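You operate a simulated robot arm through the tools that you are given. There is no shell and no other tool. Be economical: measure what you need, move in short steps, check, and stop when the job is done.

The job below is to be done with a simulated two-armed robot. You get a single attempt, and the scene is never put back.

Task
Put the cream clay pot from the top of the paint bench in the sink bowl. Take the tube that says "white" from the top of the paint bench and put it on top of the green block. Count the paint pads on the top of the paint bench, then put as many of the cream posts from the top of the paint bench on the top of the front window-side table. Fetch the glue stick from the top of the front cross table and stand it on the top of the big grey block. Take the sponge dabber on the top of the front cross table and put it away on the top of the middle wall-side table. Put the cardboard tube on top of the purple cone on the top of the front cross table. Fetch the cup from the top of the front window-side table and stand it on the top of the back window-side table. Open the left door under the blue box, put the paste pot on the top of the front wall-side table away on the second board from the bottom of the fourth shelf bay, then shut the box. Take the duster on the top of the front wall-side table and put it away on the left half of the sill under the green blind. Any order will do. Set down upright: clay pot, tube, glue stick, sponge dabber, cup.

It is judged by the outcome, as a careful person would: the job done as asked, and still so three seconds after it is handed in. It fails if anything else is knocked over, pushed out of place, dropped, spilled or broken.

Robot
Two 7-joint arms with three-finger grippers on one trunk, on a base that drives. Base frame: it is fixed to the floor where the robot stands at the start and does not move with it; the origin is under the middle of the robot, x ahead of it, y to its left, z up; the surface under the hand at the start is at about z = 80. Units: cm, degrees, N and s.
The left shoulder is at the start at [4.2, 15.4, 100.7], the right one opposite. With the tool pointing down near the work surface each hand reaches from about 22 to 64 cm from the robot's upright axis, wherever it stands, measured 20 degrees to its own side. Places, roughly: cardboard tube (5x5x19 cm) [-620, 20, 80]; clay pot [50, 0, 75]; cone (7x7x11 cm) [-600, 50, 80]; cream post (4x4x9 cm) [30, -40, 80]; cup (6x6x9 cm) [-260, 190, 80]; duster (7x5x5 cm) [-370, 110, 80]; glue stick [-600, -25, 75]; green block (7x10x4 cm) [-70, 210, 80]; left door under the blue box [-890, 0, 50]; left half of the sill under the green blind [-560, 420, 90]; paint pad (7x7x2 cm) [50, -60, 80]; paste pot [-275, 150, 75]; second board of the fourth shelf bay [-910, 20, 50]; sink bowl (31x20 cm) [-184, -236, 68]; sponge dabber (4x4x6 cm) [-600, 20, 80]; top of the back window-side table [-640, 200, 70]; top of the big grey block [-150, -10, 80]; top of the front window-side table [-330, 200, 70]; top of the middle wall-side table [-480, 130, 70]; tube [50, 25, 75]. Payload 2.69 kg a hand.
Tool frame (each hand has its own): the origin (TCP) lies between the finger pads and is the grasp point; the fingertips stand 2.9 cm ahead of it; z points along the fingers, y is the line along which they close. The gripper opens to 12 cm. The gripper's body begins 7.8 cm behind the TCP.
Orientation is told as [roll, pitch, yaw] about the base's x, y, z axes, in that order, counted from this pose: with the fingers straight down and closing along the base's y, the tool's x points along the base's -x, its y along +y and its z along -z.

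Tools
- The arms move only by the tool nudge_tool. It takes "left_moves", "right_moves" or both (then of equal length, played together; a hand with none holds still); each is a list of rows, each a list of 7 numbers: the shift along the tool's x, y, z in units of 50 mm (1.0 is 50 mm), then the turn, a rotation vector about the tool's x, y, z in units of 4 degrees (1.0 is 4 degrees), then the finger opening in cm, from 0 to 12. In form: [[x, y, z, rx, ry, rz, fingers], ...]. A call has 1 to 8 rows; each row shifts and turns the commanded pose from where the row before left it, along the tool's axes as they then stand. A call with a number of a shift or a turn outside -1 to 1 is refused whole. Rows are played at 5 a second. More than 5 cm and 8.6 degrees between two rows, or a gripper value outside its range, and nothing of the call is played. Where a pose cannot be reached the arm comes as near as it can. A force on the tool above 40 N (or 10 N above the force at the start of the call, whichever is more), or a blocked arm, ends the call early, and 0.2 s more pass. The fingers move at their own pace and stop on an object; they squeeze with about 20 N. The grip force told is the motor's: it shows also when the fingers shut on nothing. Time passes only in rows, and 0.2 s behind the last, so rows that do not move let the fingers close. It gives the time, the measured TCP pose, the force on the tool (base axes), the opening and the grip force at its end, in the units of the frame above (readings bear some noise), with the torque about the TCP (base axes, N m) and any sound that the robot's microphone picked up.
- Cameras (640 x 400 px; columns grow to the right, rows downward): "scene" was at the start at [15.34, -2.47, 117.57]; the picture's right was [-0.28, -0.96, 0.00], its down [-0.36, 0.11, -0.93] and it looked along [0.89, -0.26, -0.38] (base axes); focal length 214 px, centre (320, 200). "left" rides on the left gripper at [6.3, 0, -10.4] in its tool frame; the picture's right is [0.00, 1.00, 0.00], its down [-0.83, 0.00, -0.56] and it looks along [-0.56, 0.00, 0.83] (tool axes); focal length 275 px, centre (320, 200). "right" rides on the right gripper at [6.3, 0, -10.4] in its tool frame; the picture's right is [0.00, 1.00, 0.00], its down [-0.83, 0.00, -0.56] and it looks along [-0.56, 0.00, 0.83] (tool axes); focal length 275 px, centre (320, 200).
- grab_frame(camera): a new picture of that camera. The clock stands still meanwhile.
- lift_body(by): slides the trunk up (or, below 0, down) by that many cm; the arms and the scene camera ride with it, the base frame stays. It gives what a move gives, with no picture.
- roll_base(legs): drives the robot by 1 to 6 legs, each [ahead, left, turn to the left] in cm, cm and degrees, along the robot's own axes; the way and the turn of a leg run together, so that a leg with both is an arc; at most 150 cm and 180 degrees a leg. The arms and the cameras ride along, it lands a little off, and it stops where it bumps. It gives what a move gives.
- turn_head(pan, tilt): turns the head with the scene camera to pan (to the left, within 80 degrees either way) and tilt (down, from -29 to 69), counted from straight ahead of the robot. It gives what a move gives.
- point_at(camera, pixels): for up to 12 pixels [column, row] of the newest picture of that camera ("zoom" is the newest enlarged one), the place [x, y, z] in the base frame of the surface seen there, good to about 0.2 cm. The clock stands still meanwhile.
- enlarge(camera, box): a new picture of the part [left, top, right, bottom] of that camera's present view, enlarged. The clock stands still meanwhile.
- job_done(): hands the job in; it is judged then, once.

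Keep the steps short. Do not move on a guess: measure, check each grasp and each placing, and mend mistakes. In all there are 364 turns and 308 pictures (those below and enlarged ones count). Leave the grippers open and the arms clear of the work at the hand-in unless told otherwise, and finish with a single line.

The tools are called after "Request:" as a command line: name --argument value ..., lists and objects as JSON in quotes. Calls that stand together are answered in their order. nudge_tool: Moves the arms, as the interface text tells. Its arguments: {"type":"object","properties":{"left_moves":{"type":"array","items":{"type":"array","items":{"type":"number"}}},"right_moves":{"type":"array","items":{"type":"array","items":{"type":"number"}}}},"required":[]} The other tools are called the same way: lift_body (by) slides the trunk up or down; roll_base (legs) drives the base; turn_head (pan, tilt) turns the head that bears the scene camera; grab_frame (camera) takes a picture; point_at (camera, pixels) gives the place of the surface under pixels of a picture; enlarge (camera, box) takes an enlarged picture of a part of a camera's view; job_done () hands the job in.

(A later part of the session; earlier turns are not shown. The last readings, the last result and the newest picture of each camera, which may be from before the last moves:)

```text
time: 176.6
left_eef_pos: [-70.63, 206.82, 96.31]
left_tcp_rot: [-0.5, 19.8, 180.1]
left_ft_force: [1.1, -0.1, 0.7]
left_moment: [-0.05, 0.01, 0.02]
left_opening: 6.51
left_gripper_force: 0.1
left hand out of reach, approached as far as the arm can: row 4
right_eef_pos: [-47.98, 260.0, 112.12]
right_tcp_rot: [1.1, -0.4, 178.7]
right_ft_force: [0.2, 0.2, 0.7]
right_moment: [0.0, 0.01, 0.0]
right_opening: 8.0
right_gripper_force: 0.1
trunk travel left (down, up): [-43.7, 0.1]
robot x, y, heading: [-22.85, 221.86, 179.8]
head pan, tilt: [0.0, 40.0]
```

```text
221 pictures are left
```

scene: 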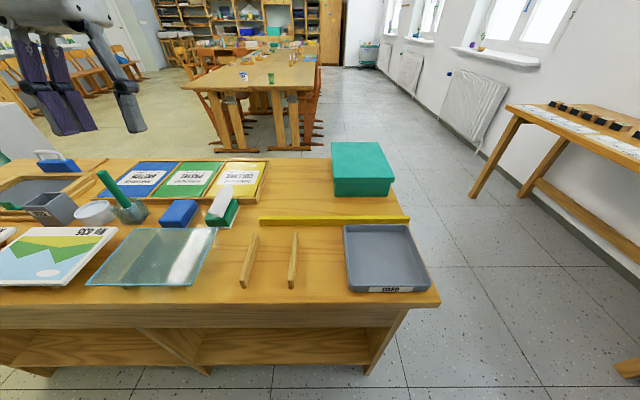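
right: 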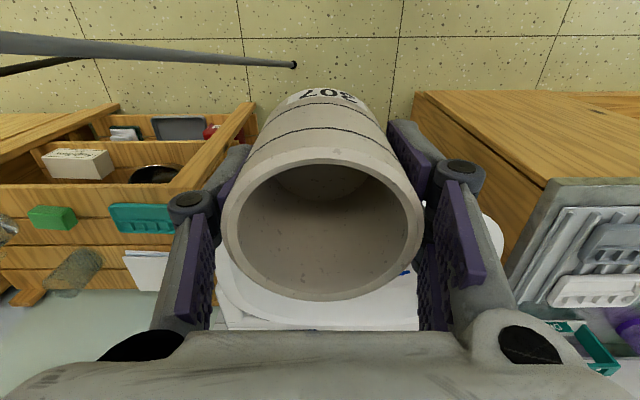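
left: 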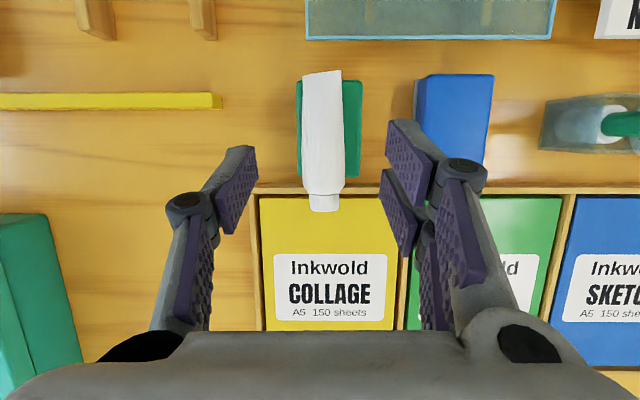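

Request:
nudge_tool --left_moves '[[-0.26, 0.02, 0.71, 0, 0, 0, 6.5], [-0.26, 0.02, 0.71, 0, 0, 0, 6.5], [-0.2, 0.02, 0.6, 0, 0, 0, 6.5], [0, 0, 0, 0, 0, 0, 6.5]]'

Request:
grab_frame --camera "left"

```text
time: 177.6
left_eef_pos: [-70.73, 206.61, 85.46]
left_tcp_rot: [-0.5, 19.9, 179.8]
left_ft_force: [-0.4, 0.0, -0.1]
left_moment: [-0.01, 0.01, 0.02]
left_opening: 6.5
left_gripper_force: 0.1
right_eef_pos: [-48.07, 259.98, 112.06]
right_tcp_rot: [1.1, -0.4, 178.7]
right_ft_force: [0.3, -0.8, 0.4]
right_moment: [0.03, 0.02, -0.03]
right_opening: 8.01
right_gripper_force: 0.1
trunk travel left (down, up): [-43.7, 0.1]
robot x, y, heading: [-23.26, 221.14, 179.5]
head pan, tilt: [0.0, 40.0]
```

```text
220 pictures are left
```

left: 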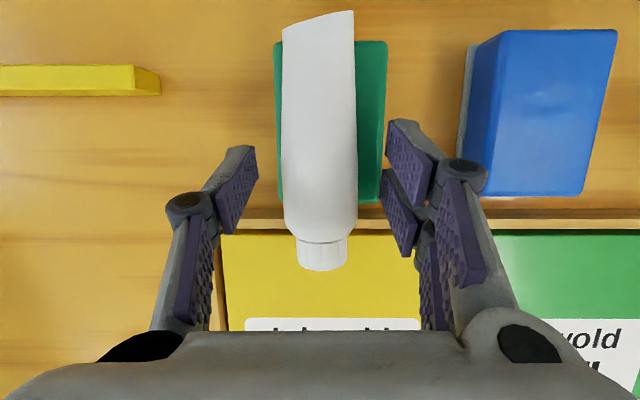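

Request:
nudge_tool --left_moves '[[-0.03, 0, 0.09, 0, 0, 0, 6.5], [0, 0, 0, 0, 0, 0, 2], [0, 0, 0, 0, 0, 0, 2], [0, 0, 0, 0, 0, 0, 2], [0.2, 0, -0.5, 0, 0, 0, 2], [0.3, 0, -0.8, 0, 0, 0, 2], [0.3, 0, -0.8, 0, 0, 0, 2], [0.3, 0, -0.8, 0, 0, 0, 2]]'

Request:
grab_frame --camera "left"

```text
time: 179.4
left_eef_pos: [-70.56, 206.44, 98.39]
left_tcp_rot: [-0.4, 19.8, 179.9]
left_ft_force: [0.4, -0.2, -2.1]
left_moment: [-0.03, -0.01, -0.01]
left_opening: 3.7
left_gripper_force: 19.7
left hand out of reach, approached as far as the arm can: row 8
right_eef_pos: [-48.13, 259.92, 112.14]
right_tcp_rot: [1.1, -0.3, 178.7]
right_ft_force: [-0.4, -0.7, -0.7]
right_moment: [0.0, -0.02, 0.01]
right_opening: 7.98
right_gripper_force: 0.1
trunk travel left (down, up): [-43.7, 0.1]
robot x, y, heading: [-22.64, 221.33, 179.6]
head pan, tilt: [0.0, 40.0]
```

```text
219 pictures are left
```

left: 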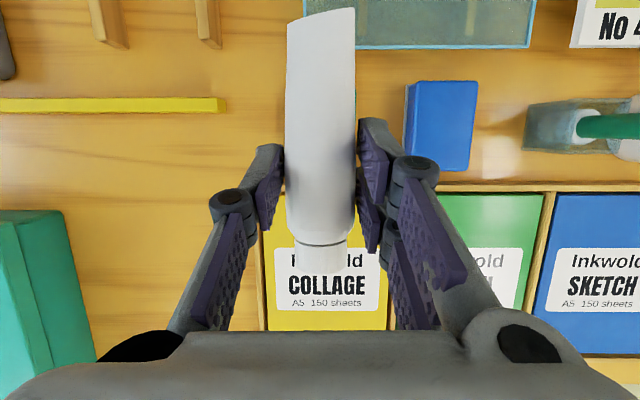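

Held. Pull back, then pitch −90° so the cap goes up.

Request:
nudge_tool --left_moves '[[0.8, 0, 0.2, 0, 0, 0, 2], [0.8, 0, 0.2, 0, 0, 0, 2], [0.5, 0, 0.1, 0, -1, 0, 2], [0, 0, 0, 0, -1, 0, 2], [0, 0, 0, 0, -1, 0, 2], [0, 0, 0, 0, -1, 0, 2], [0, 0, 0, 0, -1, 0, 2], [0, 0, 0, 0, -1, 0, 2]]'

Request:
nudge_tool --left_moves '[[0, 0, 0, 0, -1, 0, 2], [0, 0, 0, 0, -1, 0, 2], [0, 0, 0, 0, -1, 0, 2], [0, 0, 0, 0, -1, 0, 2], [0, 0, 0, 0, -1, 0, 2], [0, 0, 0, 0, -1, 0, 2], [0, 0, 0, 0, -1, 0, 2], [0, 0, 0, 0, -1, 0, 2]]'

Request:
nudge_tool --left_moves '[[0, 0, 0, 0, -1, 0, 2], [0, 0, 0, 0, -1, 0, 2], [0, 0, 0, 0, -1, 0, 2], [0, 0, 0, 0, -1, 0, 2], [0, 0, 0, 0, -1, 0, 2], [0, 0, 0, 0, -1, 0, 2], [0, 0, 0, 0, -1, 0, 2], [0, 0, 0, 0, -1, 0, 2]]'

Request:
grab_frame --camera "left"

Request:
grab_frame --camera "scene"

```text
time: 181.2
left_eef_pos: [-59.71, 206.36, 99.61]
left_tcp_rot: [-0.5, -4.3, -179.9]
left_ft_force: [-0.4, 0.2, -2.5]
left_moment: [0.01, 0.02, -0.01]
left_opening: 3.69
left_gripper_force: 19.9
right_eef_pos: [-48.03, 259.96, 112.03]
right_tcp_rot: [1.1, -0.4, 178.7]
right_ft_force: [0.0, 1.1, 0.0]
right_moment: [-0.01, -0.03, 0.05]
right_opening: 8.03
right_gripper_force: 0.0
trunk travel left (down, up): [-43.7, 0.1]
robot x, y, heading: [-22.76, 221.6, 179.8]
head pan, tilt: [0.0, 40.0]
```

```text
time: 183.0
left_eef_pos: [-59.75, 206.47, 99.68]
left_tcp_rot: [-0.8, -36.1, -179.5]
left_ft_force: [0.0, -0.3, -1.4]
left_moment: [0.01, -0.02, 0.0]
left_opening: 3.7
left_gripper_force: 19.9
right_eef_pos: [-48.09, 259.76, 112.17]
right_tcp_rot: [1.0, -0.3, 178.7]
right_ft_force: [0.6, 0.8, 0.3]
right_moment: [0.0, -0.01, 0.04]
right_opening: 8.01
right_gripper_force: 0.0
trunk travel left (down, up): [-43.7, 0.1]
robot x, y, heading: [-22.66, 221.64, 179.8]
head pan, tilt: [0.0, 40.0]
```

```text
time: 184.8
left_eef_pos: [-64.89, 208.43, 100.65]
left_tcp_rot: [-1.4, -68.0, -178.7]
left_ft_force: [-0.2, 0.4, -2.1]
left_moment: [0.0, -0.05, 0.01]
left_opening: 3.72
left_gripper_force: 20.5
left hand out of reach, approached as far as the arm can: row 3, 4, 5, 6, 7, 8
right_eef_pos: [-47.98, 259.86, 112.06]
right_tcp_rot: [1.1, -0.3, 178.7]
right_ft_force: [0.0, -0.4, -0.1]
right_moment: [-0.03, 0.02, 0.01]
right_opening: 8.01
right_gripper_force: 0.1
trunk travel left (down, up): [-43.7, 0.1]
robot x, y, heading: [-22.9, 221.32, 179.7]
head pan, tilt: [0.0, 40.0]
```

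```text
218 pictures are left
```

left: 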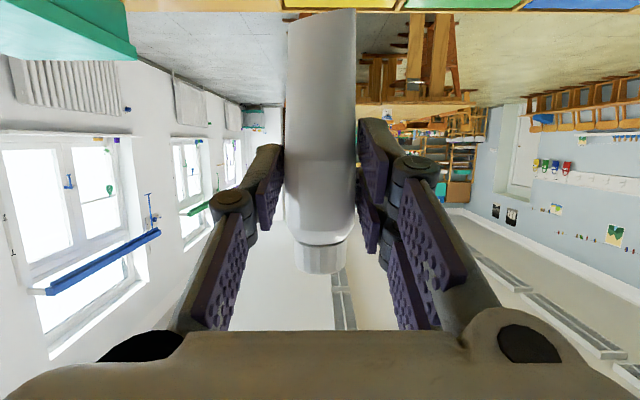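

```text
217 pictures are left
```

scene: 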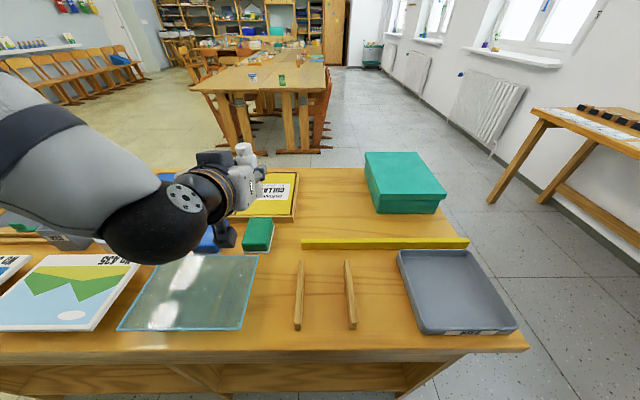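

Request:
enlarge --camera "scene" --box '[140, 120, 300, 270]'

Request:
point_at --camera "scene" --pixels '[[170, 262], [165, 240], [215, 235], [230, 238], [244, 150], [246, 157], [243, 145], [260, 170], [262, 182], [120, 250]]'

Request:
point_at --camera "left" --pixels '[[320, 15], [320, 60], [320, 120], [320, 180], [320, 220], [320, 255], [320, 268], [290, 30], [352, 15], [300, 120], [345, 120]]'

```text
2.67 times, centred on (220, 195) of scene
```

zoom: 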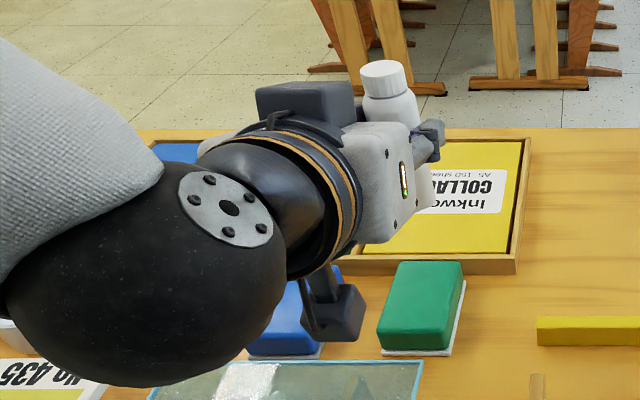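

```text
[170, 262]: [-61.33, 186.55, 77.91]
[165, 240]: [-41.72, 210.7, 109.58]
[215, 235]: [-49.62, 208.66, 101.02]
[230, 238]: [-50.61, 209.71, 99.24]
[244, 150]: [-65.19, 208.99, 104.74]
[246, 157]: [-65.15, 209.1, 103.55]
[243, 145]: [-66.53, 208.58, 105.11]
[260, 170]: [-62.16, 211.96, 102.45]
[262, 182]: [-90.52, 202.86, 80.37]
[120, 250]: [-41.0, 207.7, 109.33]
```

```text
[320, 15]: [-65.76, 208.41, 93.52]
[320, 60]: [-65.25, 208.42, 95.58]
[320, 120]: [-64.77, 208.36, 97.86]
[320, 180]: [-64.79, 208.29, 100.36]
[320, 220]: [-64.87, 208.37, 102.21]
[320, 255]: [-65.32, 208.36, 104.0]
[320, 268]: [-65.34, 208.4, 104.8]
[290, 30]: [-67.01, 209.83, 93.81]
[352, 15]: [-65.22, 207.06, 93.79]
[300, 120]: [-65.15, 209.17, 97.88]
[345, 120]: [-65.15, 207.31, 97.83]
```

Tube is vertical within ~0.5° (cap centre −66.65, foot −66.6). Probe with a small forward/down move to see where the command stands.

Request:
nudge_tool --left_moves '[[-0.1, 0, 0.65, 0, 0, 0, 2], [0.25, 0, 0.1, 0, 0, 0, 2], [0, 0, 0, 0, 0, 0, 2]]'

```text
time: 185.6
left_eef_pos: [-67.89, 208.4, 98.58]
left_tcp_rot: [-1.2, -68.1, -178.7]
left_ft_force: [0.3, 0.1, -1.9]
left_moment: [-0.03, 0.0, 0.01]
left_opening: 3.69
left_gripper_force: 19.2
right_eef_pos: [-47.99, 259.9, 112.05]
right_tcp_rot: [1.1, -0.3, 178.7]
right_ft_force: [-0.4, 0.8, -0.6]
right_moment: [-0.02, 0.01, 0.02]
right_opening: 7.99
right_gripper_force: 0.0
trunk travel left (down, up): [-43.7, 0.1]
robot x, y, heading: [-22.77, 221.53, 179.6]
head pan, tilt: [0.0, 40.0]
```

Request:
nudge_tool --left_moves '[[0.16, 0.36, -0.39, 0, 0, 0, 2], [0.52, 0, 0.21, 0, 0, 0, 2], [0.52, 0, 0.21, 0, 0, 0, 2], [0.52, 0, 0.21, 0, 0, 0, 2], [0, 0, 0, 0, 0, 0, 2]]'

Request:
grab_frame --camera "left"

Request:
enlarge --camera "scene" --box '[180, 150, 320, 270]'

```text
time: 186.8
left_eef_pos: [-65.82, 206.42, 90.12]
left_tcp_rot: [-1.4, -68.1, -178.6]
left_ft_force: [-0.1, -0.5, -1.6]
left_moment: [0.05, -0.04, -0.01]
left_opening: 3.68
left_gripper_force: 19.9
right_eef_pos: [-48.02, 259.8, 112.1]
right_tcp_rot: [1.1, -0.3, 178.8]
right_ft_force: [0.0, 0.3, 0.4]
right_moment: [0.02, 0.0, 0.0]
right_opening: 8.03
right_gripper_force: 0.0
trunk travel left (down, up): [-43.7, 0.1]
robot x, y, heading: [-22.99, 221.51, 179.7]
head pan, tilt: [0.0, 40.0]
```

```text
215 pictures are left
```

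left: 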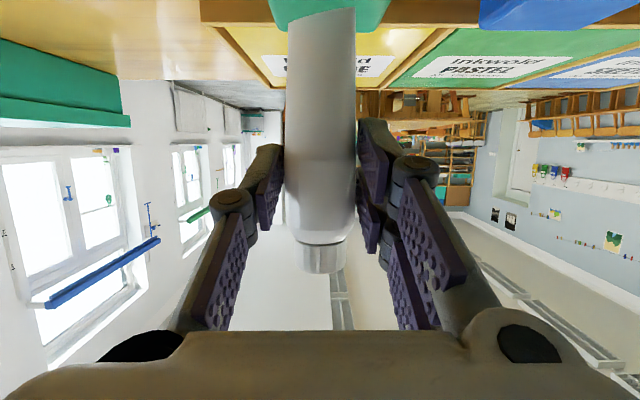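

```text
3.33 times, centred on (250, 210) of scene
```

zoom: 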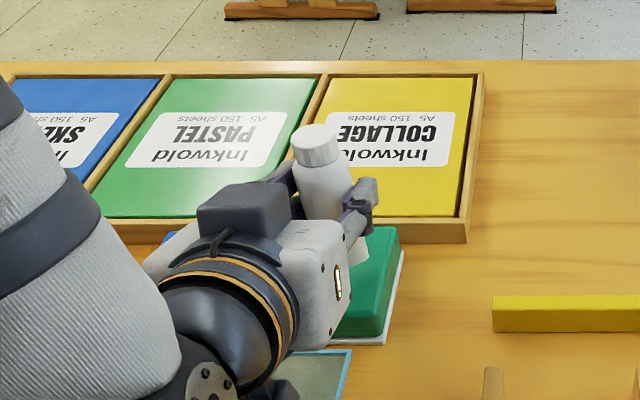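

Request:
point_at --camera "left" --pixels '[[320, 12], [320, 60], [320, 180], [320, 225], [320, 258], [320, 270], [291, 26], [352, 14], [305, 268], [340, 268], [300, 10], [345, 8]]'

```text
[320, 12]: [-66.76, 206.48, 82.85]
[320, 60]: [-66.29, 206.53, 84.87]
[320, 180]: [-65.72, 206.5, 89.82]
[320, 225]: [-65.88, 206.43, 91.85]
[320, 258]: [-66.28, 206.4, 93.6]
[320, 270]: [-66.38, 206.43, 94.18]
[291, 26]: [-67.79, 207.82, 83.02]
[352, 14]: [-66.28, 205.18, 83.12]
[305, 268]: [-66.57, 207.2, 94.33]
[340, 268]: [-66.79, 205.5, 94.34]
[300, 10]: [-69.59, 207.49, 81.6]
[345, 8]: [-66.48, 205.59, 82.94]
```

Tilt ≈1.5°; correct 1° and lower gently to contact.

Request:
nudge_tool --left_moves '[[0, 0, 0, 0, -0.28, 0, 2], [0.074, 0, 0.03, 0, 0, 0, 2], [0.056, 0, 0.022, 0, 0, 0, 2], [0, 0, 0, 0, 0, 0, 2]]'

Request:
grab_frame --camera "left"

Request:
point_at --camera "left" --pixels '[[320, 12], [291, 26], [352, 14], [320, 180], [320, 258], [305, 268], [340, 268], [280, 12], [375, 10]]'

```text
time: 187.8
left_eef_pos: [-65.85, 206.64, 89.49]
left_tcp_rot: [-1.4, -69.2, -178.6]
left_ft_force: [-0.4, 1.3, -1.7]
left_moment: [0.01, -0.02, -0.03]
left_opening: 3.68
left_gripper_force: 20.6
right_eef_pos: [-47.94, 260.14, 112.01]
right_tcp_rot: [1.1, -0.4, 178.7]
right_ft_force: [-0.2, -0.7, -0.4]
right_moment: [0.01, 0.0, -0.03]
right_opening: 8.02
right_gripper_force: 0.1
trunk travel left (down, up): [-43.7, 0.1]
robot x, y, heading: [-22.93, 221.38, 179.7]
head pan, tilt: [0.0, 40.0]
```

```text
213 pictures are left
```

left: 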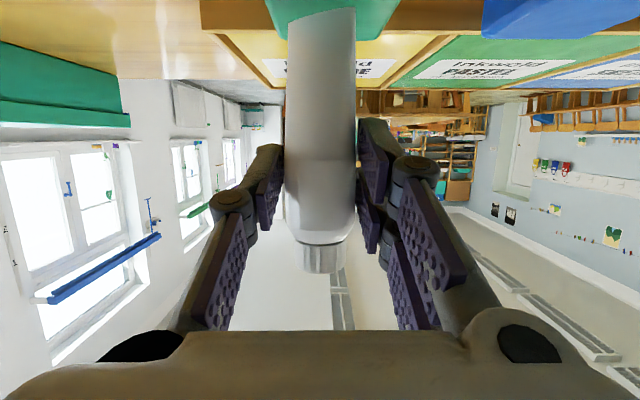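

```text
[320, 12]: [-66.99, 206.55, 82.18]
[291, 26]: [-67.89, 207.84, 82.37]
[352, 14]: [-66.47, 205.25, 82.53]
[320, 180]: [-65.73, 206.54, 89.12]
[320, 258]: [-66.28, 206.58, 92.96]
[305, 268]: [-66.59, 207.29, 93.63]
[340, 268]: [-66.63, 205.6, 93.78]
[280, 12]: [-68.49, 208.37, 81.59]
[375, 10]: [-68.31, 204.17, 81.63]
```

Request:
nudge_tool --left_moves '[[0.02, 0, 0.008, 0, 0, 0, 2], [0.02, 0, 0.008, 0, 0, 0, 2], [0, 0, 0, 0, 0, 0, 2]]'

```text
time: 188.6
left_eef_pos: [-66.03, 206.52, 89.2]
left_tcp_rot: [-1.3, -69.2, -178.7]
left_ft_force: [0.2, -0.3, -1.9]
left_moment: [0.02, 0.0, -0.04]
left_opening: 3.68
left_gripper_force: 19.7
right_eef_pos: [-48.01, 259.9, 112.17]
right_tcp_rot: [1.1, -0.3, 178.7]
right_ft_force: [0.3, -0.5, 0.0]
right_moment: [-0.02, -0.03, 0.0]
right_opening: 8.0
right_gripper_force: 0.1
trunk travel left (down, up): [-43.7, 0.1]
robot x, y, heading: [-22.76, 221.26, 179.6]
head pan, tilt: [0.0, 40.0]
```

Request:
nudge_tool --left_moves '[[0.02, 0, 0.008, 0, 0, 0, 2], [0, 0, 0, 0, 0, 0, 2]]'

Request:
nudge_tool --left_moves '[[0.02, 0, 0.008, 0, 0, 0, 2], [0, 0, 0, 0, 0, 0, 2]]'

```text
time: 189.2
left_eef_pos: [-66.03, 206.5, 89.14]
left_tcp_rot: [-1.4, -69.2, -178.6]
left_ft_force: [0.8, -0.1, -1.3]
left_moment: [-0.01, -0.02, 0.02]
left_opening: 3.69
left_gripper_force: 19.8
right_eef_pos: [-48.05, 259.86, 111.96]
right_tcp_rot: [1.0, -0.3, 178.7]
right_ft_force: [1.1, -0.7, 0.1]
right_moment: [-0.01, -0.06, 0.0]
right_opening: 8.0
right_gripper_force: 0.1
trunk travel left (down, up): [-43.7, 0.1]
robot x, y, heading: [-22.72, 221.54, 179.5]
head pan, tilt: [0.0, 40.0]
```

```text
time: 189.8
left_eef_pos: [-65.89, 206.62, 89.04]
left_tcp_rot: [-1.2, -69.2, -178.6]
left_ft_force: [-0.1, 0.3, -1.3]
left_moment: [-0.02, -0.02, 0.0]
left_opening: 3.68
left_gripper_force: 19.7
right_eef_pos: [-47.99, 259.95, 112.04]
right_tcp_rot: [1.1, -0.3, 178.7]
right_ft_force: [0.3, 0.2, 0.2]
right_moment: [0.05, 0.0, 0.02]
right_opening: 8.02
right_gripper_force: 0.0
trunk travel left (down, up): [-43.7, 0.1]
robot x, y, heading: [-22.96, 221.6, 179.7]
head pan, tilt: [0.0, 40.0]
```

Request:
nudge_tool --left_moves '[[0.02, 0, 0.008, 0, 0, 0, 2], [0, 0, 0, 0, 0, 0, 2]]'

Request:
nudge_tool --left_moves '[[0.02, 0, 0.008, 0, 0, 0, 2], [0, 0, 0, 0, 0, 0, 2]]'

Request:
grab_frame --camera "left"

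Request:
point_at --camera "left" --pixels '[[320, 12], [291, 26], [352, 14], [320, 180], [320, 258], [305, 268], [340, 268]]'

```text
time: 190.4
left_eef_pos: [-65.92, 206.61, 88.84]
left_tcp_rot: [-1.4, -69.2, -178.7]
left_ft_force: [0.9, -0.3, -1.5]
left_moment: [0.01, -0.02, 0.03]
left_opening: 3.69
left_gripper_force: 20.1
right_eef_pos: [-48.0, 259.95, 112.06]
right_tcp_rot: [1.0, -0.3, 178.6]
right_ft_force: [-0.3, 0.0, -0.9]
right_moment: [-0.03, -0.02, 0.01]
right_opening: 7.99
right_gripper_force: 0.1
trunk travel left (down, up): [-43.7, 0.1]
robot x, y, heading: [-23.03, 221.11, 179.7]
head pan, tilt: [0.0, 40.0]
```

```text
time: 191.0
left_eef_pos: [-65.84, 206.59, 88.87]
left_tcp_rot: [-1.2, -69.2, -178.5]
left_ft_force: [-0.5, -0.7, -1.6]
left_moment: [0.01, -0.01, -0.03]
left_opening: 3.65
left_gripper_force: 19.9
right_eef_pos: [-48.04, 259.88, 112.05]
right_tcp_rot: [1.1, -0.3, 178.7]
right_ft_force: [-0.3, -0.3, 0.0]
right_moment: [-0.03, 0.02, -0.01]
right_opening: 8.0
right_gripper_force: 0.0
trunk travel left (down, up): [-43.7, 0.1]
robot x, y, heading: [-23.25, 221.43, 179.8]
head pan, tilt: [0.0, 40.0]
```

```text
212 pictures are left
```

left: 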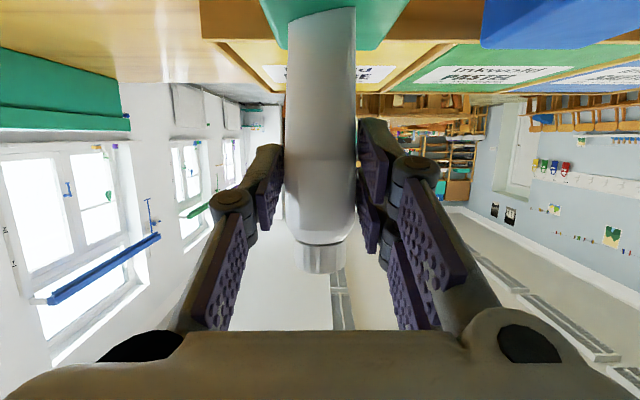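

```text
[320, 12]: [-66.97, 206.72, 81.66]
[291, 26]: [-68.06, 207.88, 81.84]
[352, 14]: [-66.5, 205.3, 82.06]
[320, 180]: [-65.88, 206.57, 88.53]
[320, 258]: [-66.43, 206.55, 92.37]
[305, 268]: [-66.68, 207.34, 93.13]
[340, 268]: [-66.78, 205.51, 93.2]
```

Request:
nudge_tool --left_moves '[[0.025, 0, 0.01, 0, 0, 0, 2], [0, 0, 0, 0, 0, 0, 2]]'

Request:
nudge_tool --left_moves '[[0.02, 0, 0.008, 0, 0, 0, 2], [0, 0, 0, 0, 0, 0, 2]]'

```text
time: 191.6
left_eef_pos: [-65.82, 206.65, 88.75]
left_tcp_rot: [-1.3, -69.3, -178.6]
left_ft_force: [1.2, 0.2, 5.7]
left_moment: [0.03, 0.08, 0.0]
left_opening: 3.7
left_gripper_force: 19.8
right_eef_pos: [-47.96, 259.85, 112.07]
right_tcp_rot: [1.1, -0.5, 178.6]
right_ft_force: [0.3, -0.4, 0.5]
right_moment: [0.01, 0.0, 0.01]
right_opening: 8.0
right_gripper_force: 0.0
trunk travel left (down, up): [-43.7, 0.1]
robot x, y, heading: [-22.94, 221.55, 179.7]
head pan, tilt: [0.0, 40.0]
```

```text
time: 192.2
left_eef_pos: [-65.97, 206.69, 88.87]
left_tcp_rot: [-1.3, -69.5, -178.5]
left_ft_force: [1.0, -1.5, 14.2]
left_moment: [-0.02, 0.2, 0.0]
left_opening: 3.68
left_gripper_force: 19.8
right_eef_pos: [-47.84, 259.88, 112.22]
right_tcp_rot: [1.1, -0.5, 178.6]
right_ft_force: [-0.1, -0.3, -0.7]
right_moment: [-0.04, -0.01, 0.0]
right_opening: 8.01
right_gripper_force: 0.0
trunk travel left (down, up): [-43.7, 0.1]
robot x, y, heading: [-23.39, 221.5, 179.4]
head pan, tilt: [0.0, 40.0]
```

Contact. Ease off half, then open in small increments without moving.

Request:
nudge_tool --left_moves '[[-0.02, 0, -0.008, 0, 0, 0, 2], [0, 0, 0, 0, 0, 0, 3.8], [0, 0, 0, 0, 0, 0, 4.0], [0, 0, 0, 0, 0, 0, 4.3], [0, 0, 0, 0, 0, 0, 4.8], [0, 0, 0, 0, 0, 0, 5.5]]'

Request:
grab_frame --camera "left"

Request:
point_at --camera "left" --pixels '[[320, 12], [320, 180], [320, 258], [305, 268], [340, 268]]'

```text
time: 193.6
left_eef_pos: [-65.91, 206.69, 88.62]
left_tcp_rot: [-1.4, -69.3, -178.6]
left_ft_force: [0.4, -0.8, -0.6]
left_moment: [-0.01, 0.03, 0.01]
left_opening: 5.5
left_gripper_force: 0.2
right_eef_pos: [-48.1, 259.93, 112.11]
right_tcp_rot: [1.2, -0.3, 178.8]
right_ft_force: [-0.2, 1.1, -0.2]
right_moment: [-0.02, 0.02, 0.01]
right_opening: 7.99
right_gripper_force: 0.1
trunk travel left (down, up): [-43.7, 0.1]
robot x, y, heading: [-22.87, 221.69, 179.7]
head pan, tilt: [0.0, 40.0]
```

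```text
211 pictures are left
```

left: 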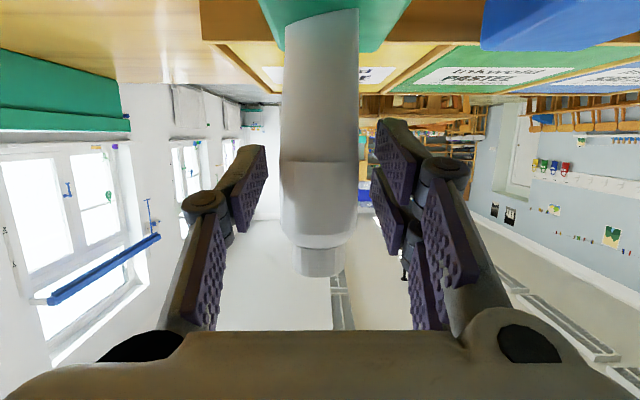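

```text
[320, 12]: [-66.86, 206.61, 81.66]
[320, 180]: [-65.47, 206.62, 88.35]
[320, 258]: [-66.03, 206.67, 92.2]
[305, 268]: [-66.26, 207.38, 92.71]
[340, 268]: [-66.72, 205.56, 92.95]
```

It stands. Retract slowly straight back along the fingers and check.

Request:
nudge_tool --left_moves '[[0, 0, 0, 0, 0, 0, 7], [0, 0, -0.2, 0, 0, 0, 7], [0, 0, -0.4, 0, 0, 0, 7], [0, 0, -0.6, 0, 0, 0, 7], [0, 0, -0.8, 0, 0, 0, 7], [-0.4, 0, -0.6, 0, 0, 0, 7], [-0.7, 0, 0, 0, 0, 0, 7]]'

Request:
enlarge --camera "scene" --box '[180, 130, 320, 270]'

```text
time: 195.2
left_eef_pos: [-63.46, 210.49, 94.57]
left_tcp_rot: [-1.3, -69.3, -178.7]
left_ft_force: [-0.5, 0.3, 0.6]
left_moment: [0.0, 0.02, -0.01]
left_opening: 6.98
left_gripper_force: 0.1
left hand out of reach, approached as far as the arm can: row 4, 5, 6
right_eef_pos: [-47.95, 259.84, 112.12]
right_tcp_rot: [1.2, -0.5, 178.6]
right_ft_force: [0.6, 0.4, 0.0]
right_moment: [0.06, 0.0, -0.03]
right_opening: 8.02
right_gripper_force: 0.0
trunk travel left (down, up): [-43.7, 0.1]
robot x, y, heading: [-22.86, 221.33, 179.8]
head pan, tilt: [0.0, 40.0]
```

```text
2.86 times, centred on (250, 200) of scene
```

zoom: 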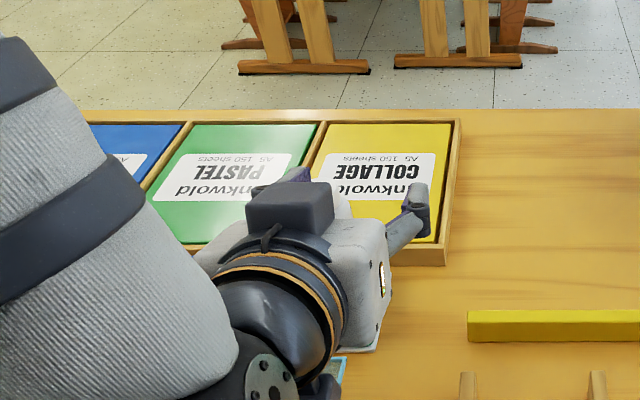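

Request:
grab_frame --camera "left"

```text
209 pictures are left
```

left: 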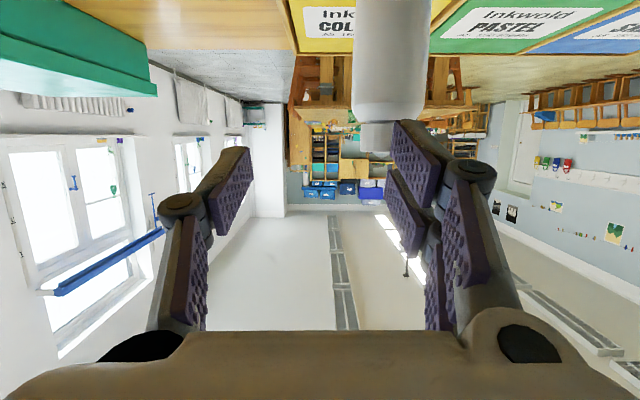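

Tube still stands (column 390). Back the base straight out 15 cm to withdraw.

Request:
roll_base --legs '[[-20, 0, 0]]'

Request:
enlarge --camera "scene" --box '[180, 90, 360, 230]'

```text
time: 196.8
left_eef_pos: [-43.53, 210.36, 94.68]
left_tcp_rot: [-1.4, -69.3, -178.8]
left_ft_force: [-0.3, -0.5, 0.4]
left_moment: [-0.01, -0.01, 0.01]
left_opening: 7.01
left_gripper_force: 0.1
right_eef_pos: [-27.97, 259.86, 112.04]
right_tcp_rot: [1.0, -0.4, 178.7]
right_ft_force: [0.1, -0.1, 0.1]
right_moment: [0.04, 0.0, -0.01]
right_opening: 7.99
right_gripper_force: 0.1
trunk travel left (down, up): [-43.7, 0.1]
robot x, y, heading: [-2.79, 221.31, 179.6]
head pan, tilt: [0.0, 40.0]
```

```text
2.86 times, centred on (270, 160) of scene
```

zoom: 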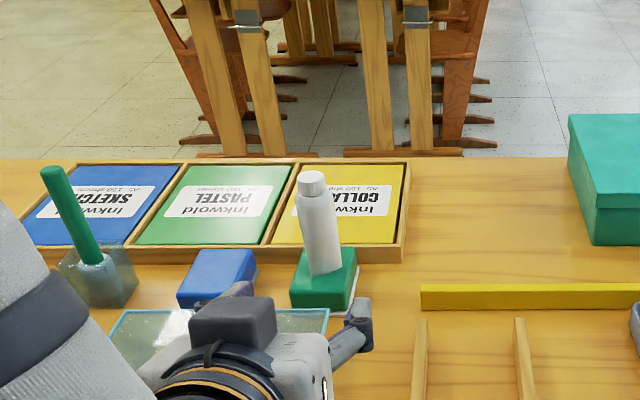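

White tube stands on the green block. Back away further and bring the left hand back to pointing down.

Request:
roll_base --legs '[[-18, 0, 0]]'

Request:
nudge_tool --left_moves '[[0, 0, 0, 0, 1, 0, 7], [0, 0, 0, 0, 1, 0, 7], [0, 0, 0, 0, 1, 0, 7], [0, 0, 0, 0, 1, 0, 7], [0, 0, 0, 0, 1, 0, 7], [0, 0, 0, 0, 1, 0, 7], [0, 0, 0, 0, 1, 0, 7], [0, 0, 0, 0, 1, 0, 7]]'

Request:
nudge_tool --left_moves '[[0, 0, 0, 0, 1, 0, 7], [0, 0, 0, 0, 1, 0, 7], [0, 0, 0, 0, 1, 0, 7], [0, 0, 0, 0, 1, 0, 7], [0, 0, 0, 0, 1, 0, 7], [0, 0, 0, 0, 1, 0, 7], [0, 0, 0, 0, 1, 0, 7], [0, 0, 0, 0, 1, 0, 7]]'

Request:
lift_body --by -4

Request:
grab_frame --camera "scene"

```text
time: 198.3
left_eef_pos: [-25.49, 210.1, 94.5]
left_tcp_rot: [-1.4, -69.2, -178.8]
left_ft_force: [0.3, 0.3, -0.7]
left_moment: [0.0, 0.02, -0.01]
left_opening: 6.97
left_gripper_force: 0.1
right_eef_pos: [-10.03, 259.57, 112.09]
right_tcp_rot: [1.1, -0.5, 178.5]
right_ft_force: [0.0, 0.7, 0.0]
right_moment: [0.01, 0.03, -0.02]
right_opening: 7.99
right_gripper_force: 0.0
trunk travel left (down, up): [-43.7, 0.1]
robot x, y, heading: [15.1, 221.2, 179.4]
head pan, tilt: [0.0, 40.0]
```

```text
time: 200.1
left_eef_pos: [-25.68, 210.25, 94.6]
left_tcp_rot: [-0.6, -37.0, -179.6]
left_ft_force: [-0.2, -0.3, -1.3]
left_moment: [-0.03, 0.02, 0.02]
left_opening: 7.0
left_gripper_force: 0.0
right_eef_pos: [-9.95, 259.62, 112.04]
right_tcp_rot: [1.2, -0.3, 178.8]
right_ft_force: [-0.6, 1.0, 0.1]
right_moment: [0.0, -0.01, -0.01]
right_opening: 8.0
right_gripper_force: 0.0
trunk travel left (down, up): [-43.7, 0.1]
robot x, y, heading: [15.01, 221.52, 179.3]
head pan, tilt: [0.0, 40.0]
```

```text
time: 201.9
left_eef_pos: [-25.77, 210.18, 94.7]
left_tcp_rot: [-0.6, -5.1, 180.0]
left_ft_force: [-0.1, 0.2, 0.1]
left_moment: [0.0, 0.02, 0.02]
left_opening: 7.01
left_gripper_force: 0.0
right_eef_pos: [-10.05, 259.62, 112.05]
right_tcp_rot: [1.0, -0.3, 178.6]
right_ft_force: [0.5, -0.3, 0.4]
right_moment: [0.0, 0.0, -0.01]
right_opening: 8.01
right_gripper_force: 0.1
trunk travel left (down, up): [-43.7, 0.1]
robot x, y, heading: [14.99, 221.27, 179.5]
head pan, tilt: [0.0, 40.0]
```

```text
time: 202.8
left_eef_pos: [-25.76, 210.06, 90.68]
left_tcp_rot: [-0.5, -5.4, -180.0]
left_ft_force: [-0.2, 0.0, 0.5]
left_moment: [0.05, 0.0, 0.02]
left_opening: 7.01
left_gripper_force: 0.1
right_eef_pos: [-10.02, 259.6, 108.13]
right_tcp_rot: [1.1, -0.4, 178.6]
right_ft_force: [0.3, -1.0, 0.1]
right_moment: [0.01, 0.02, 0.04]
right_opening: 7.99
right_gripper_force: 0.0
trunk travel left (down, up): [-39.7, 4.1]
robot x, y, heading: [14.8, 220.85, 179.8]
head pan, tilt: [0.0, 40.0]
```

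```text
207 pictures are left
```

scene: 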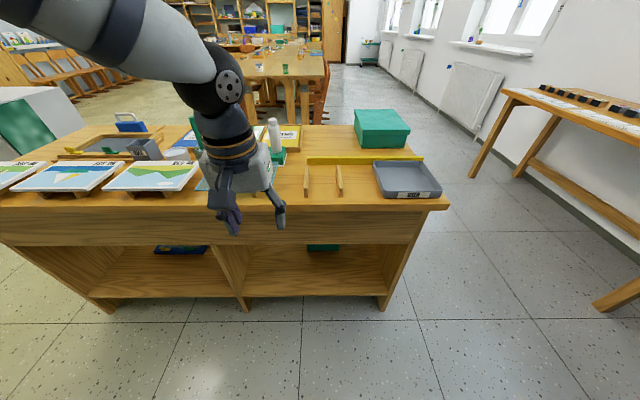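

Request:
nudge_tool --left_moves '[[0, 0, -0.8, 0, 0.65, 0, 12], [0, 0, -0.8, 0, 0.65, 0, 12], [0, 0.2, -0.8, 0, 0, 0, 12], [0, 0.2, -0.8, 0, 0, 0, 12], [0, 0, 0, 0, 0, 0, 12]]' --right_moves '[[-0.5, 0.6, 0, 0.27, 0.1, 0, 12], [-0.5, 0.6, 0, 0, 0, 0, 12], [-0.5, 0.6, 0, 0, 0, 0, 12], [-0.5, 0.6, 0, 0, 0, 0, 12], [0, 0, 0, 0, 0, 0, 12]]'

Request:
roll_base --legs '[[0, 0, 90], [150, 0, 0], [0, -48, 0], [70, 0, 0], [0, 0, 90]]'

Request:
turn_head --pan -15 --tilt 40

Request:
grab_frame --camera "scene"

```text
time: 204.0
left_eef_pos: [-25.25, 207.96, 106.53]
left_tcp_rot: [-0.5, 0.0, 180.0]
left_ft_force: [-0.1, -0.1, 0.5]
left_moment: [-0.03, -0.03, -0.02]
left_opening: 12.02
left_gripper_force: 0.0
right_eef_pos: [-22.55, 251.7, 108.77]
right_tcp_rot: [0.2, 0.2, 178.5]
right_ft_force: [0.1, -0.3, 0.4]
right_moment: [0.0, 0.01, -0.01]
right_opening: 11.99
right_gripper_force: 0.0
right hand out of reach, approached as far as the arm can: row 1, 2, 3, 4
trunk travel left (down, up): [-39.7, 4.1]
robot x, y, heading: [14.99, 221.02, 179.6]
head pan, tilt: [0.0, 40.0]
```

```text
time: 226.3
left_eef_pos: [3.34, 14.91, 106.49]
left_tcp_rot: [-0.6, -0.1, -0.3]
left_ft_force: [-0.2, 0.0, 0.2]
left_moment: [0.02, 0.01, -0.03]
left_opening: 12.03
left_gripper_force: 0.1
right_eef_pos: [0.43, -28.53, 108.8]
right_tcp_rot: [0.1, 0.1, -1.7]
right_ft_force: [-0.6, 0.4, -0.1]
right_moment: [0.02, -0.01, 0.0]
right_opening: 11.97
right_gripper_force: 0.1
trunk travel left (down, up): [-39.7, 4.1]
robot x, y, heading: [-36.9, 2.16, -0.7]
head pan, tilt: [0.0, 40.0]
```

```text
time: 227.1
left_eef_pos: [3.27, 15.0, 106.44]
left_tcp_rot: [-0.4, 0.0, -0.3]
left_ft_force: [0.1, -0.7, 0.0]
left_moment: [0.01, 0.0, 0.0]
left_opening: 12.0
left_gripper_force: 0.1
right_eef_pos: [0.32, -28.73, 108.71]
right_tcp_rot: [0.2, 0.2, -1.8]
right_ft_force: [-0.1, 0.1, 0.2]
right_moment: [-0.02, 0.0, -0.02]
right_opening: 11.98
right_gripper_force: 0.1
trunk travel left (down, up): [-39.7, 4.1]
robot x, y, heading: [-37.18, 2.4, -0.8]
head pan, tilt: [-15.0, 40.0]
```

```text
206 pictures are left
```

scene: 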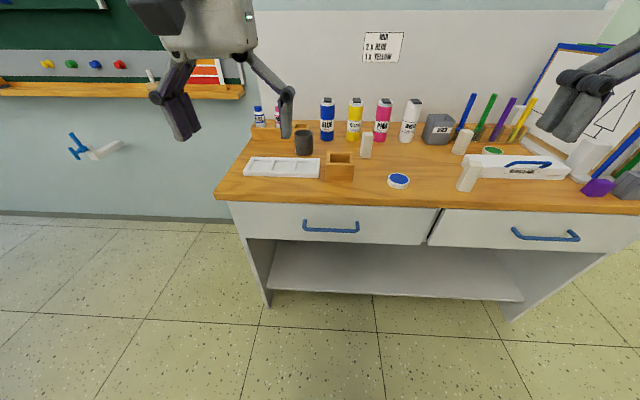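

Go to (0,−24) facing the bench to fetch two posts; look again for hidden pads.

Request:
roll_base --legs '[[0, -26, 0.8], [37, 0, 0]]'

Request:
turn_head --pan -35 --tilt 42

Request:
grab_frame --camera "scene"

Request:
grab_frame --camera "left"

Request:
grab_frame --camera "right"

```text
time: 231.6
left_eef_pos: [39.75, -10.32, 106.53]
left_tcp_rot: [-0.5, -0.1, 0.5]
left_ft_force: [0.7, -0.2, 0.5]
left_moment: [-0.04, 0.03, -0.01]
left_opening: 12.02
left_gripper_force: 0.0
right_eef_pos: [37.5, -53.85, 108.64]
right_tcp_rot: [0.2, 0.2, -0.9]
right_ft_force: [0.6, 0.4, 0.2]
right_moment: [-0.01, 0.03, 0.0]
right_opening: 11.98
right_gripper_force: 0.1
trunk travel left (down, up): [-39.7, 4.1]
robot x, y, heading: [-0.51, -23.75, 0.4]
head pan, tilt: [-15.0, 40.0]
```

```text
time: 232.4
left_eef_pos: [39.52, -10.27, 106.59]
left_tcp_rot: [-0.5, 0.0, 0.4]
left_ft_force: [0.2, -0.2, 0.2]
left_moment: [-0.01, 0.01, 0.04]
left_opening: 11.99
left_gripper_force: 0.1
right_eef_pos: [37.46, -53.94, 108.61]
right_tcp_rot: [0.3, 0.3, -1.0]
right_ft_force: [-0.1, -0.2, 0.5]
right_moment: [0.03, 0.0, -0.01]
right_opening: 12.0
right_gripper_force: 0.0
trunk travel left (down, up): [-39.7, 4.1]
robot x, y, heading: [-0.26, -23.8, 0.2]
head pan, tilt: [-35.0, 42.0]
```

```text
205 pictures are left
```

scene: 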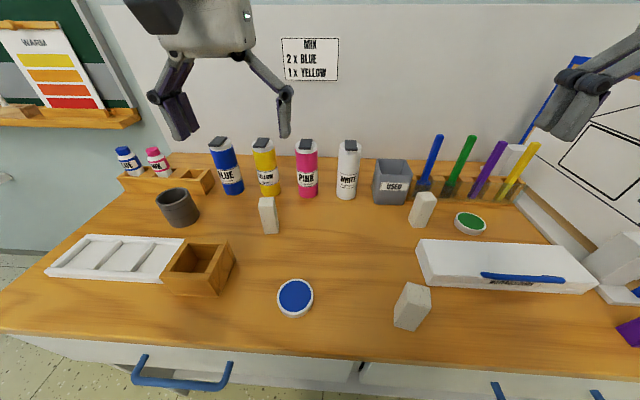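

```text
204 pictures are left
```

left: 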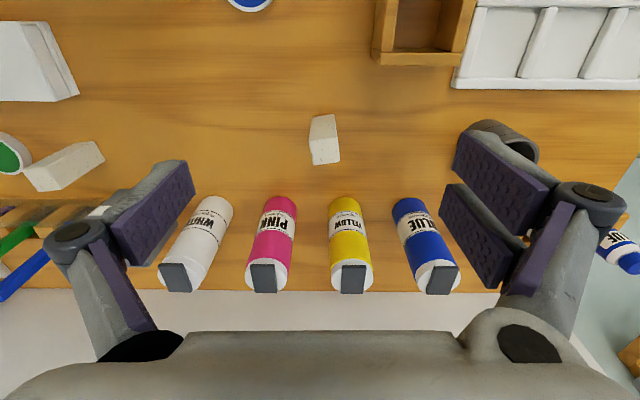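

```text
203 pictures are left
```

right: 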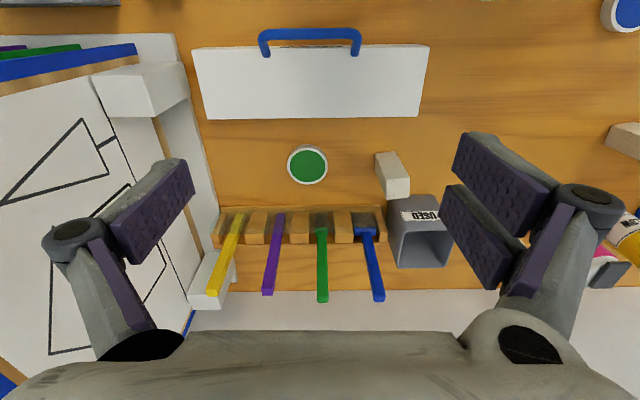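

Request:
point_at --camera "left" --pixels '[[312, 118], [334, 116], [325, 135], [312, 162], [338, 158], [325, 150]]'

Request:
point_at --camera "scene" --pixels '[[408, 287], [428, 289], [420, 300], [418, 285], [402, 325], [415, 295], [268, 200], [262, 200]]'

Request:
enlarge --camera "scene" --box '[370, 260, 470, 340]'

Request:
enlarge --camera "left" --box '[270, 90, 380, 180]'

```text
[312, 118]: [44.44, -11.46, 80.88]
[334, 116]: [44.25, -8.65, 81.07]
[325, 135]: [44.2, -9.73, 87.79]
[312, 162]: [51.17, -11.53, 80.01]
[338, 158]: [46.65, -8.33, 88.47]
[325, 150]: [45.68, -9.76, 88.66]
```

```text
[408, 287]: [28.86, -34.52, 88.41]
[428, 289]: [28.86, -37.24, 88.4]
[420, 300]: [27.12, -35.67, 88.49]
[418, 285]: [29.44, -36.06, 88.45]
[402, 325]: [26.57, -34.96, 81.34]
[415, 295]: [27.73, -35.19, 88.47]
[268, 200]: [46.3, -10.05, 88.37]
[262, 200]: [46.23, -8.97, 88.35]
```

```text
5.00 times, centred on (420, 300) of scene
```

zoom: 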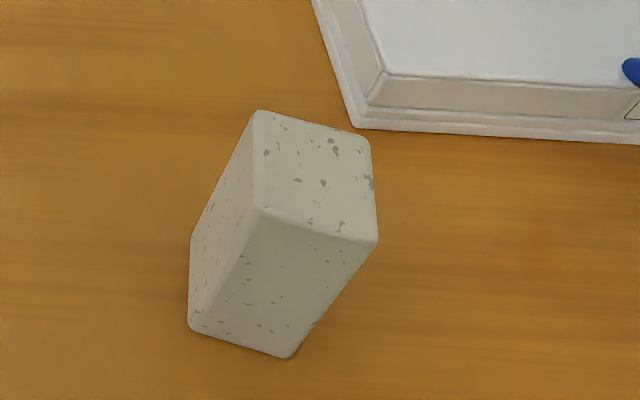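

```text
4.44 times, centred on (325, 135) of left
```

zoom: 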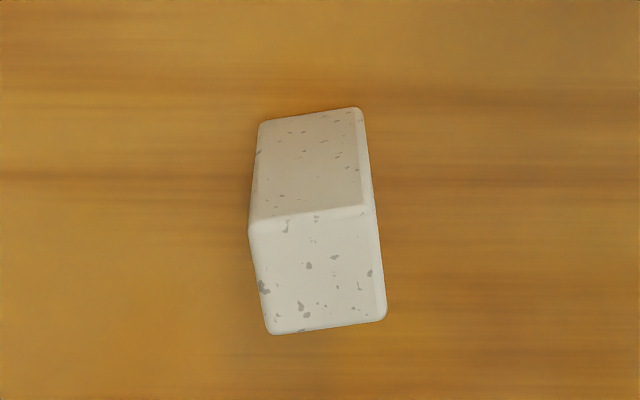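

Request:
point_at --camera "scene" --pixels '[[408, 284], [428.5, 289], [430, 306], [409, 300], [419, 295]]'

```text
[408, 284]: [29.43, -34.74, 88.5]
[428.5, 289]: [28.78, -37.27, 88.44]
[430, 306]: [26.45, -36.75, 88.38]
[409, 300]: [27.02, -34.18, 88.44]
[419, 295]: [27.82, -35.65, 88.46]
```

Request:
nudge_tool --left_moves '[[-0.62, 0.05, 0, 0, 0, 0, 8], [-0.62, 0.05, 0, 0, 0, 0, 8], [0, 0, 0, 0, 0, -0.9, 8], [0, 0, 0, 0, 0, -0.9, 8], [0, 0, 0.5, 0, 0, 0, 8], [0, 0, 0.5, 0, 0, 0, 8], [0, 0, 0.5, 0, 0, 0, 8], [0, 0, 0.3, 0, 0, 0, 8]]' --right_moves '[[0.384, 0.728, 0, 0, 0, 0, 8], [0.384, 0.728, 0, 0, 0, 0, 8], [0.384, 0.728, 0, 0, 0, 0, 8], [0.384, 0.728, 0, 0, 0, 0, 8], [0.384, 0.728, 0, 0, 0, 0, 8], [0, 0, 0.5, 0, 0, 1, 8], [0, 0, 0.7, 0, 0, 1, 8], [0, 0, 0.7, 0, 0, 1, 8]]'

Request:
grab_frame --camera "left"

Request:
grab_frame --camera "right"

```text
time: 234.2
left_eef_pos: [45.98, -9.83, 97.4]
left_tcp_rot: [-0.5, 0.0, 7.7]
left_ft_force: [-0.5, -0.3, -0.1]
left_moment: [0.02, 0.02, -0.03]
left_opening: 7.98
left_gripper_force: 0.1
right_eef_pos: [43.19, -44.64, 103.18]
right_tcp_rot: [0.2, 0.3, -12.9]
right_ft_force: [-0.3, -0.6, -0.5]
right_moment: [-0.01, 0.03, -0.02]
right_opening: 7.97
right_gripper_force: 0.1
right hand out of reach, approached as far as the arm can: row 1, 2, 3, 4, 5, 6, 7
trunk travel left (down, up): [-39.7, 4.1]
robot x, y, heading: [-0.2, -23.58, 0.1]
head pan, tilt: [-35.0, 42.0]
```

```text
200 pictures are left
```

left: 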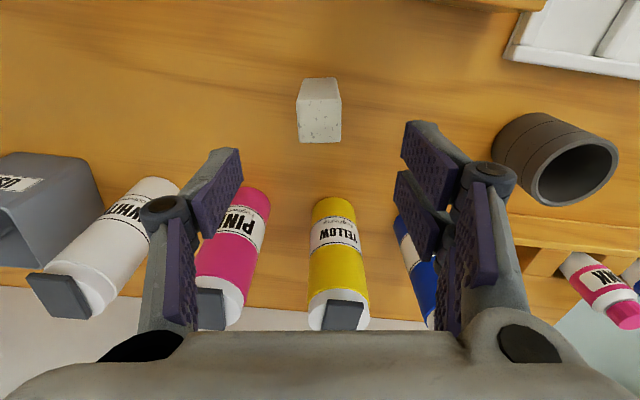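

```text
199 pictures are left
```

right: 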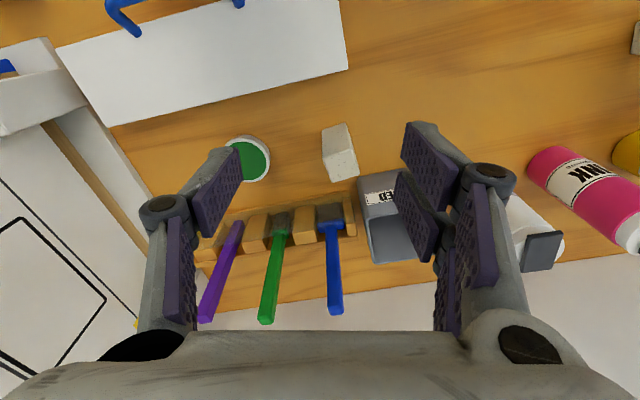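

Left hand is placed over post A. Right arm is in an awkward posture; try backing it out to free it.

Request:
nudge_tool --right_moves '[[0.6, -0.3, -0.4, 0, 0, -1, 8], [0.6, -0.3, -0.4, 0, 0, -1, 8], [0.6, -0.3, -0.2, 0, 0, -1, 8], [0.6, 0, 0, 0, 0, 0, 8], [0, 0, 0, 0, 0, 0, 8]]'

Request:
turn_head --pan -60 --tilt 25

Request:
grab_frame --camera "scene"

```text
time: 235.4
left_eef_pos: [45.87, -9.67, 97.54]
left_tcp_rot: [-0.5, 0.0, 7.8]
left_ft_force: [-0.4, 0.6, -0.7]
left_moment: [0.02, 0.0, 0.02]
left_opening: 8.0
left_gripper_force: 0.0
right_eef_pos: [38.52, -52.39, 109.4]
right_tcp_rot: [0.2, 0.2, -0.9]
right_ft_force: [0.8, 0.5, -1.2]
right_moment: [0.0, 0.01, -0.02]
right_opening: 7.99
right_gripper_force: 0.1
right hand out of reach, approached as far as the arm can: row 1, 2, 3, 4
trunk travel left (down, up): [-39.7, 4.1]
robot x, y, heading: [-0.74, -23.78, 0.2]
head pan, tilt: [-35.0, 42.0]
```

```text
time: 236.3
left_eef_pos: [45.88, -9.64, 97.41]
left_tcp_rot: [-0.5, 0.1, 7.8]
left_ft_force: [-0.1, -0.5, -0.7]
left_moment: [0.03, -0.03, 0.03]
left_opening: 7.99
left_gripper_force: 0.0
right_eef_pos: [38.46, -52.28, 109.13]
right_tcp_rot: [0.5, 0.4, -1.0]
right_ft_force: [0.0, -0.1, -1.1]
right_moment: [0.01, -0.03, 0.0]
right_opening: 7.99
right_gripper_force: 0.1
trunk travel left (down, up): [-39.7, 4.1]
robot x, y, heading: [-0.38, -23.52, 0.1]
head pan, tilt: [-60.0, 25.0]
```

```text
198 pictures are left
```

scene: 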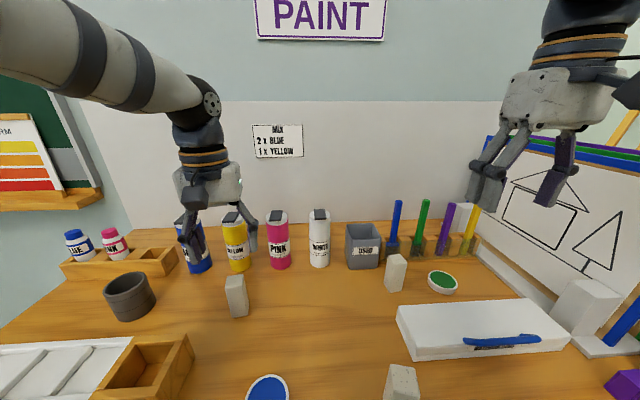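

The head appears obstructed by the right arm. Turn the head left, then try the right arm again.

Request:
turn_head --pan 40 --tilt 30

Request:
nudge_tool --right_moves '[[0.5, 0, 0, 0, 0, 0, 8], [0.5, 0, 0, 0, 0, 0, 8], [0, 0, 0, 0, 0, 0, 8]]'

Request:
grab_frame --camera "scene"

```text
time: 238.1
left_eef_pos: [45.86, -9.76, 97.59]
left_tcp_rot: [-0.5, 0.1, 7.7]
left_ft_force: [-0.1, 0.3, 0.3]
left_moment: [0.01, 0.01, 0.0]
left_opening: 7.99
left_gripper_force: 0.0
right_eef_pos: [38.5, -52.36, 109.31]
right_tcp_rot: [0.3, 0.2, -0.9]
right_ft_force: [0.4, 0.2, 0.5]
right_moment: [0.02, 0.02, 0.0]
right_opening: 7.99
right_gripper_force: 0.0
trunk travel left (down, up): [-39.7, 4.1]
robot x, y, heading: [-0.3, -23.97, 0.1]
head pan, tilt: [40.0, 30.0]
```

```text
time: 238.9
left_eef_pos: [45.88, -9.82, 97.45]
left_tcp_rot: [-0.5, 0.1, 7.8]
left_ft_force: [-0.2, -0.1, 0.2]
left_moment: [0.02, 0.01, 0.01]
left_opening: 8.0
left_gripper_force: 0.0
right_eef_pos: [36.18, -54.7, 110.01]
right_tcp_rot: [0.4, 0.3, -0.8]
right_ft_force: [-0.5, -0.1, -0.6]
right_moment: [0.01, -0.01, -0.03]
right_opening: 8.01
right_gripper_force: 0.0
right hand out of reach, approached as far as the arm can: row 1, 2
trunk travel left (down, up): [-39.7, 4.1]
robot x, y, heading: [-0.65, -23.61, 0.1]
head pan, tilt: [40.0, 30.0]
```

```text
197 pictures are left
```

scene: 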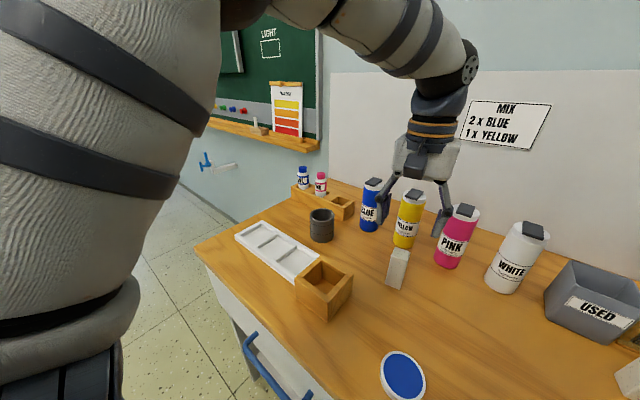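

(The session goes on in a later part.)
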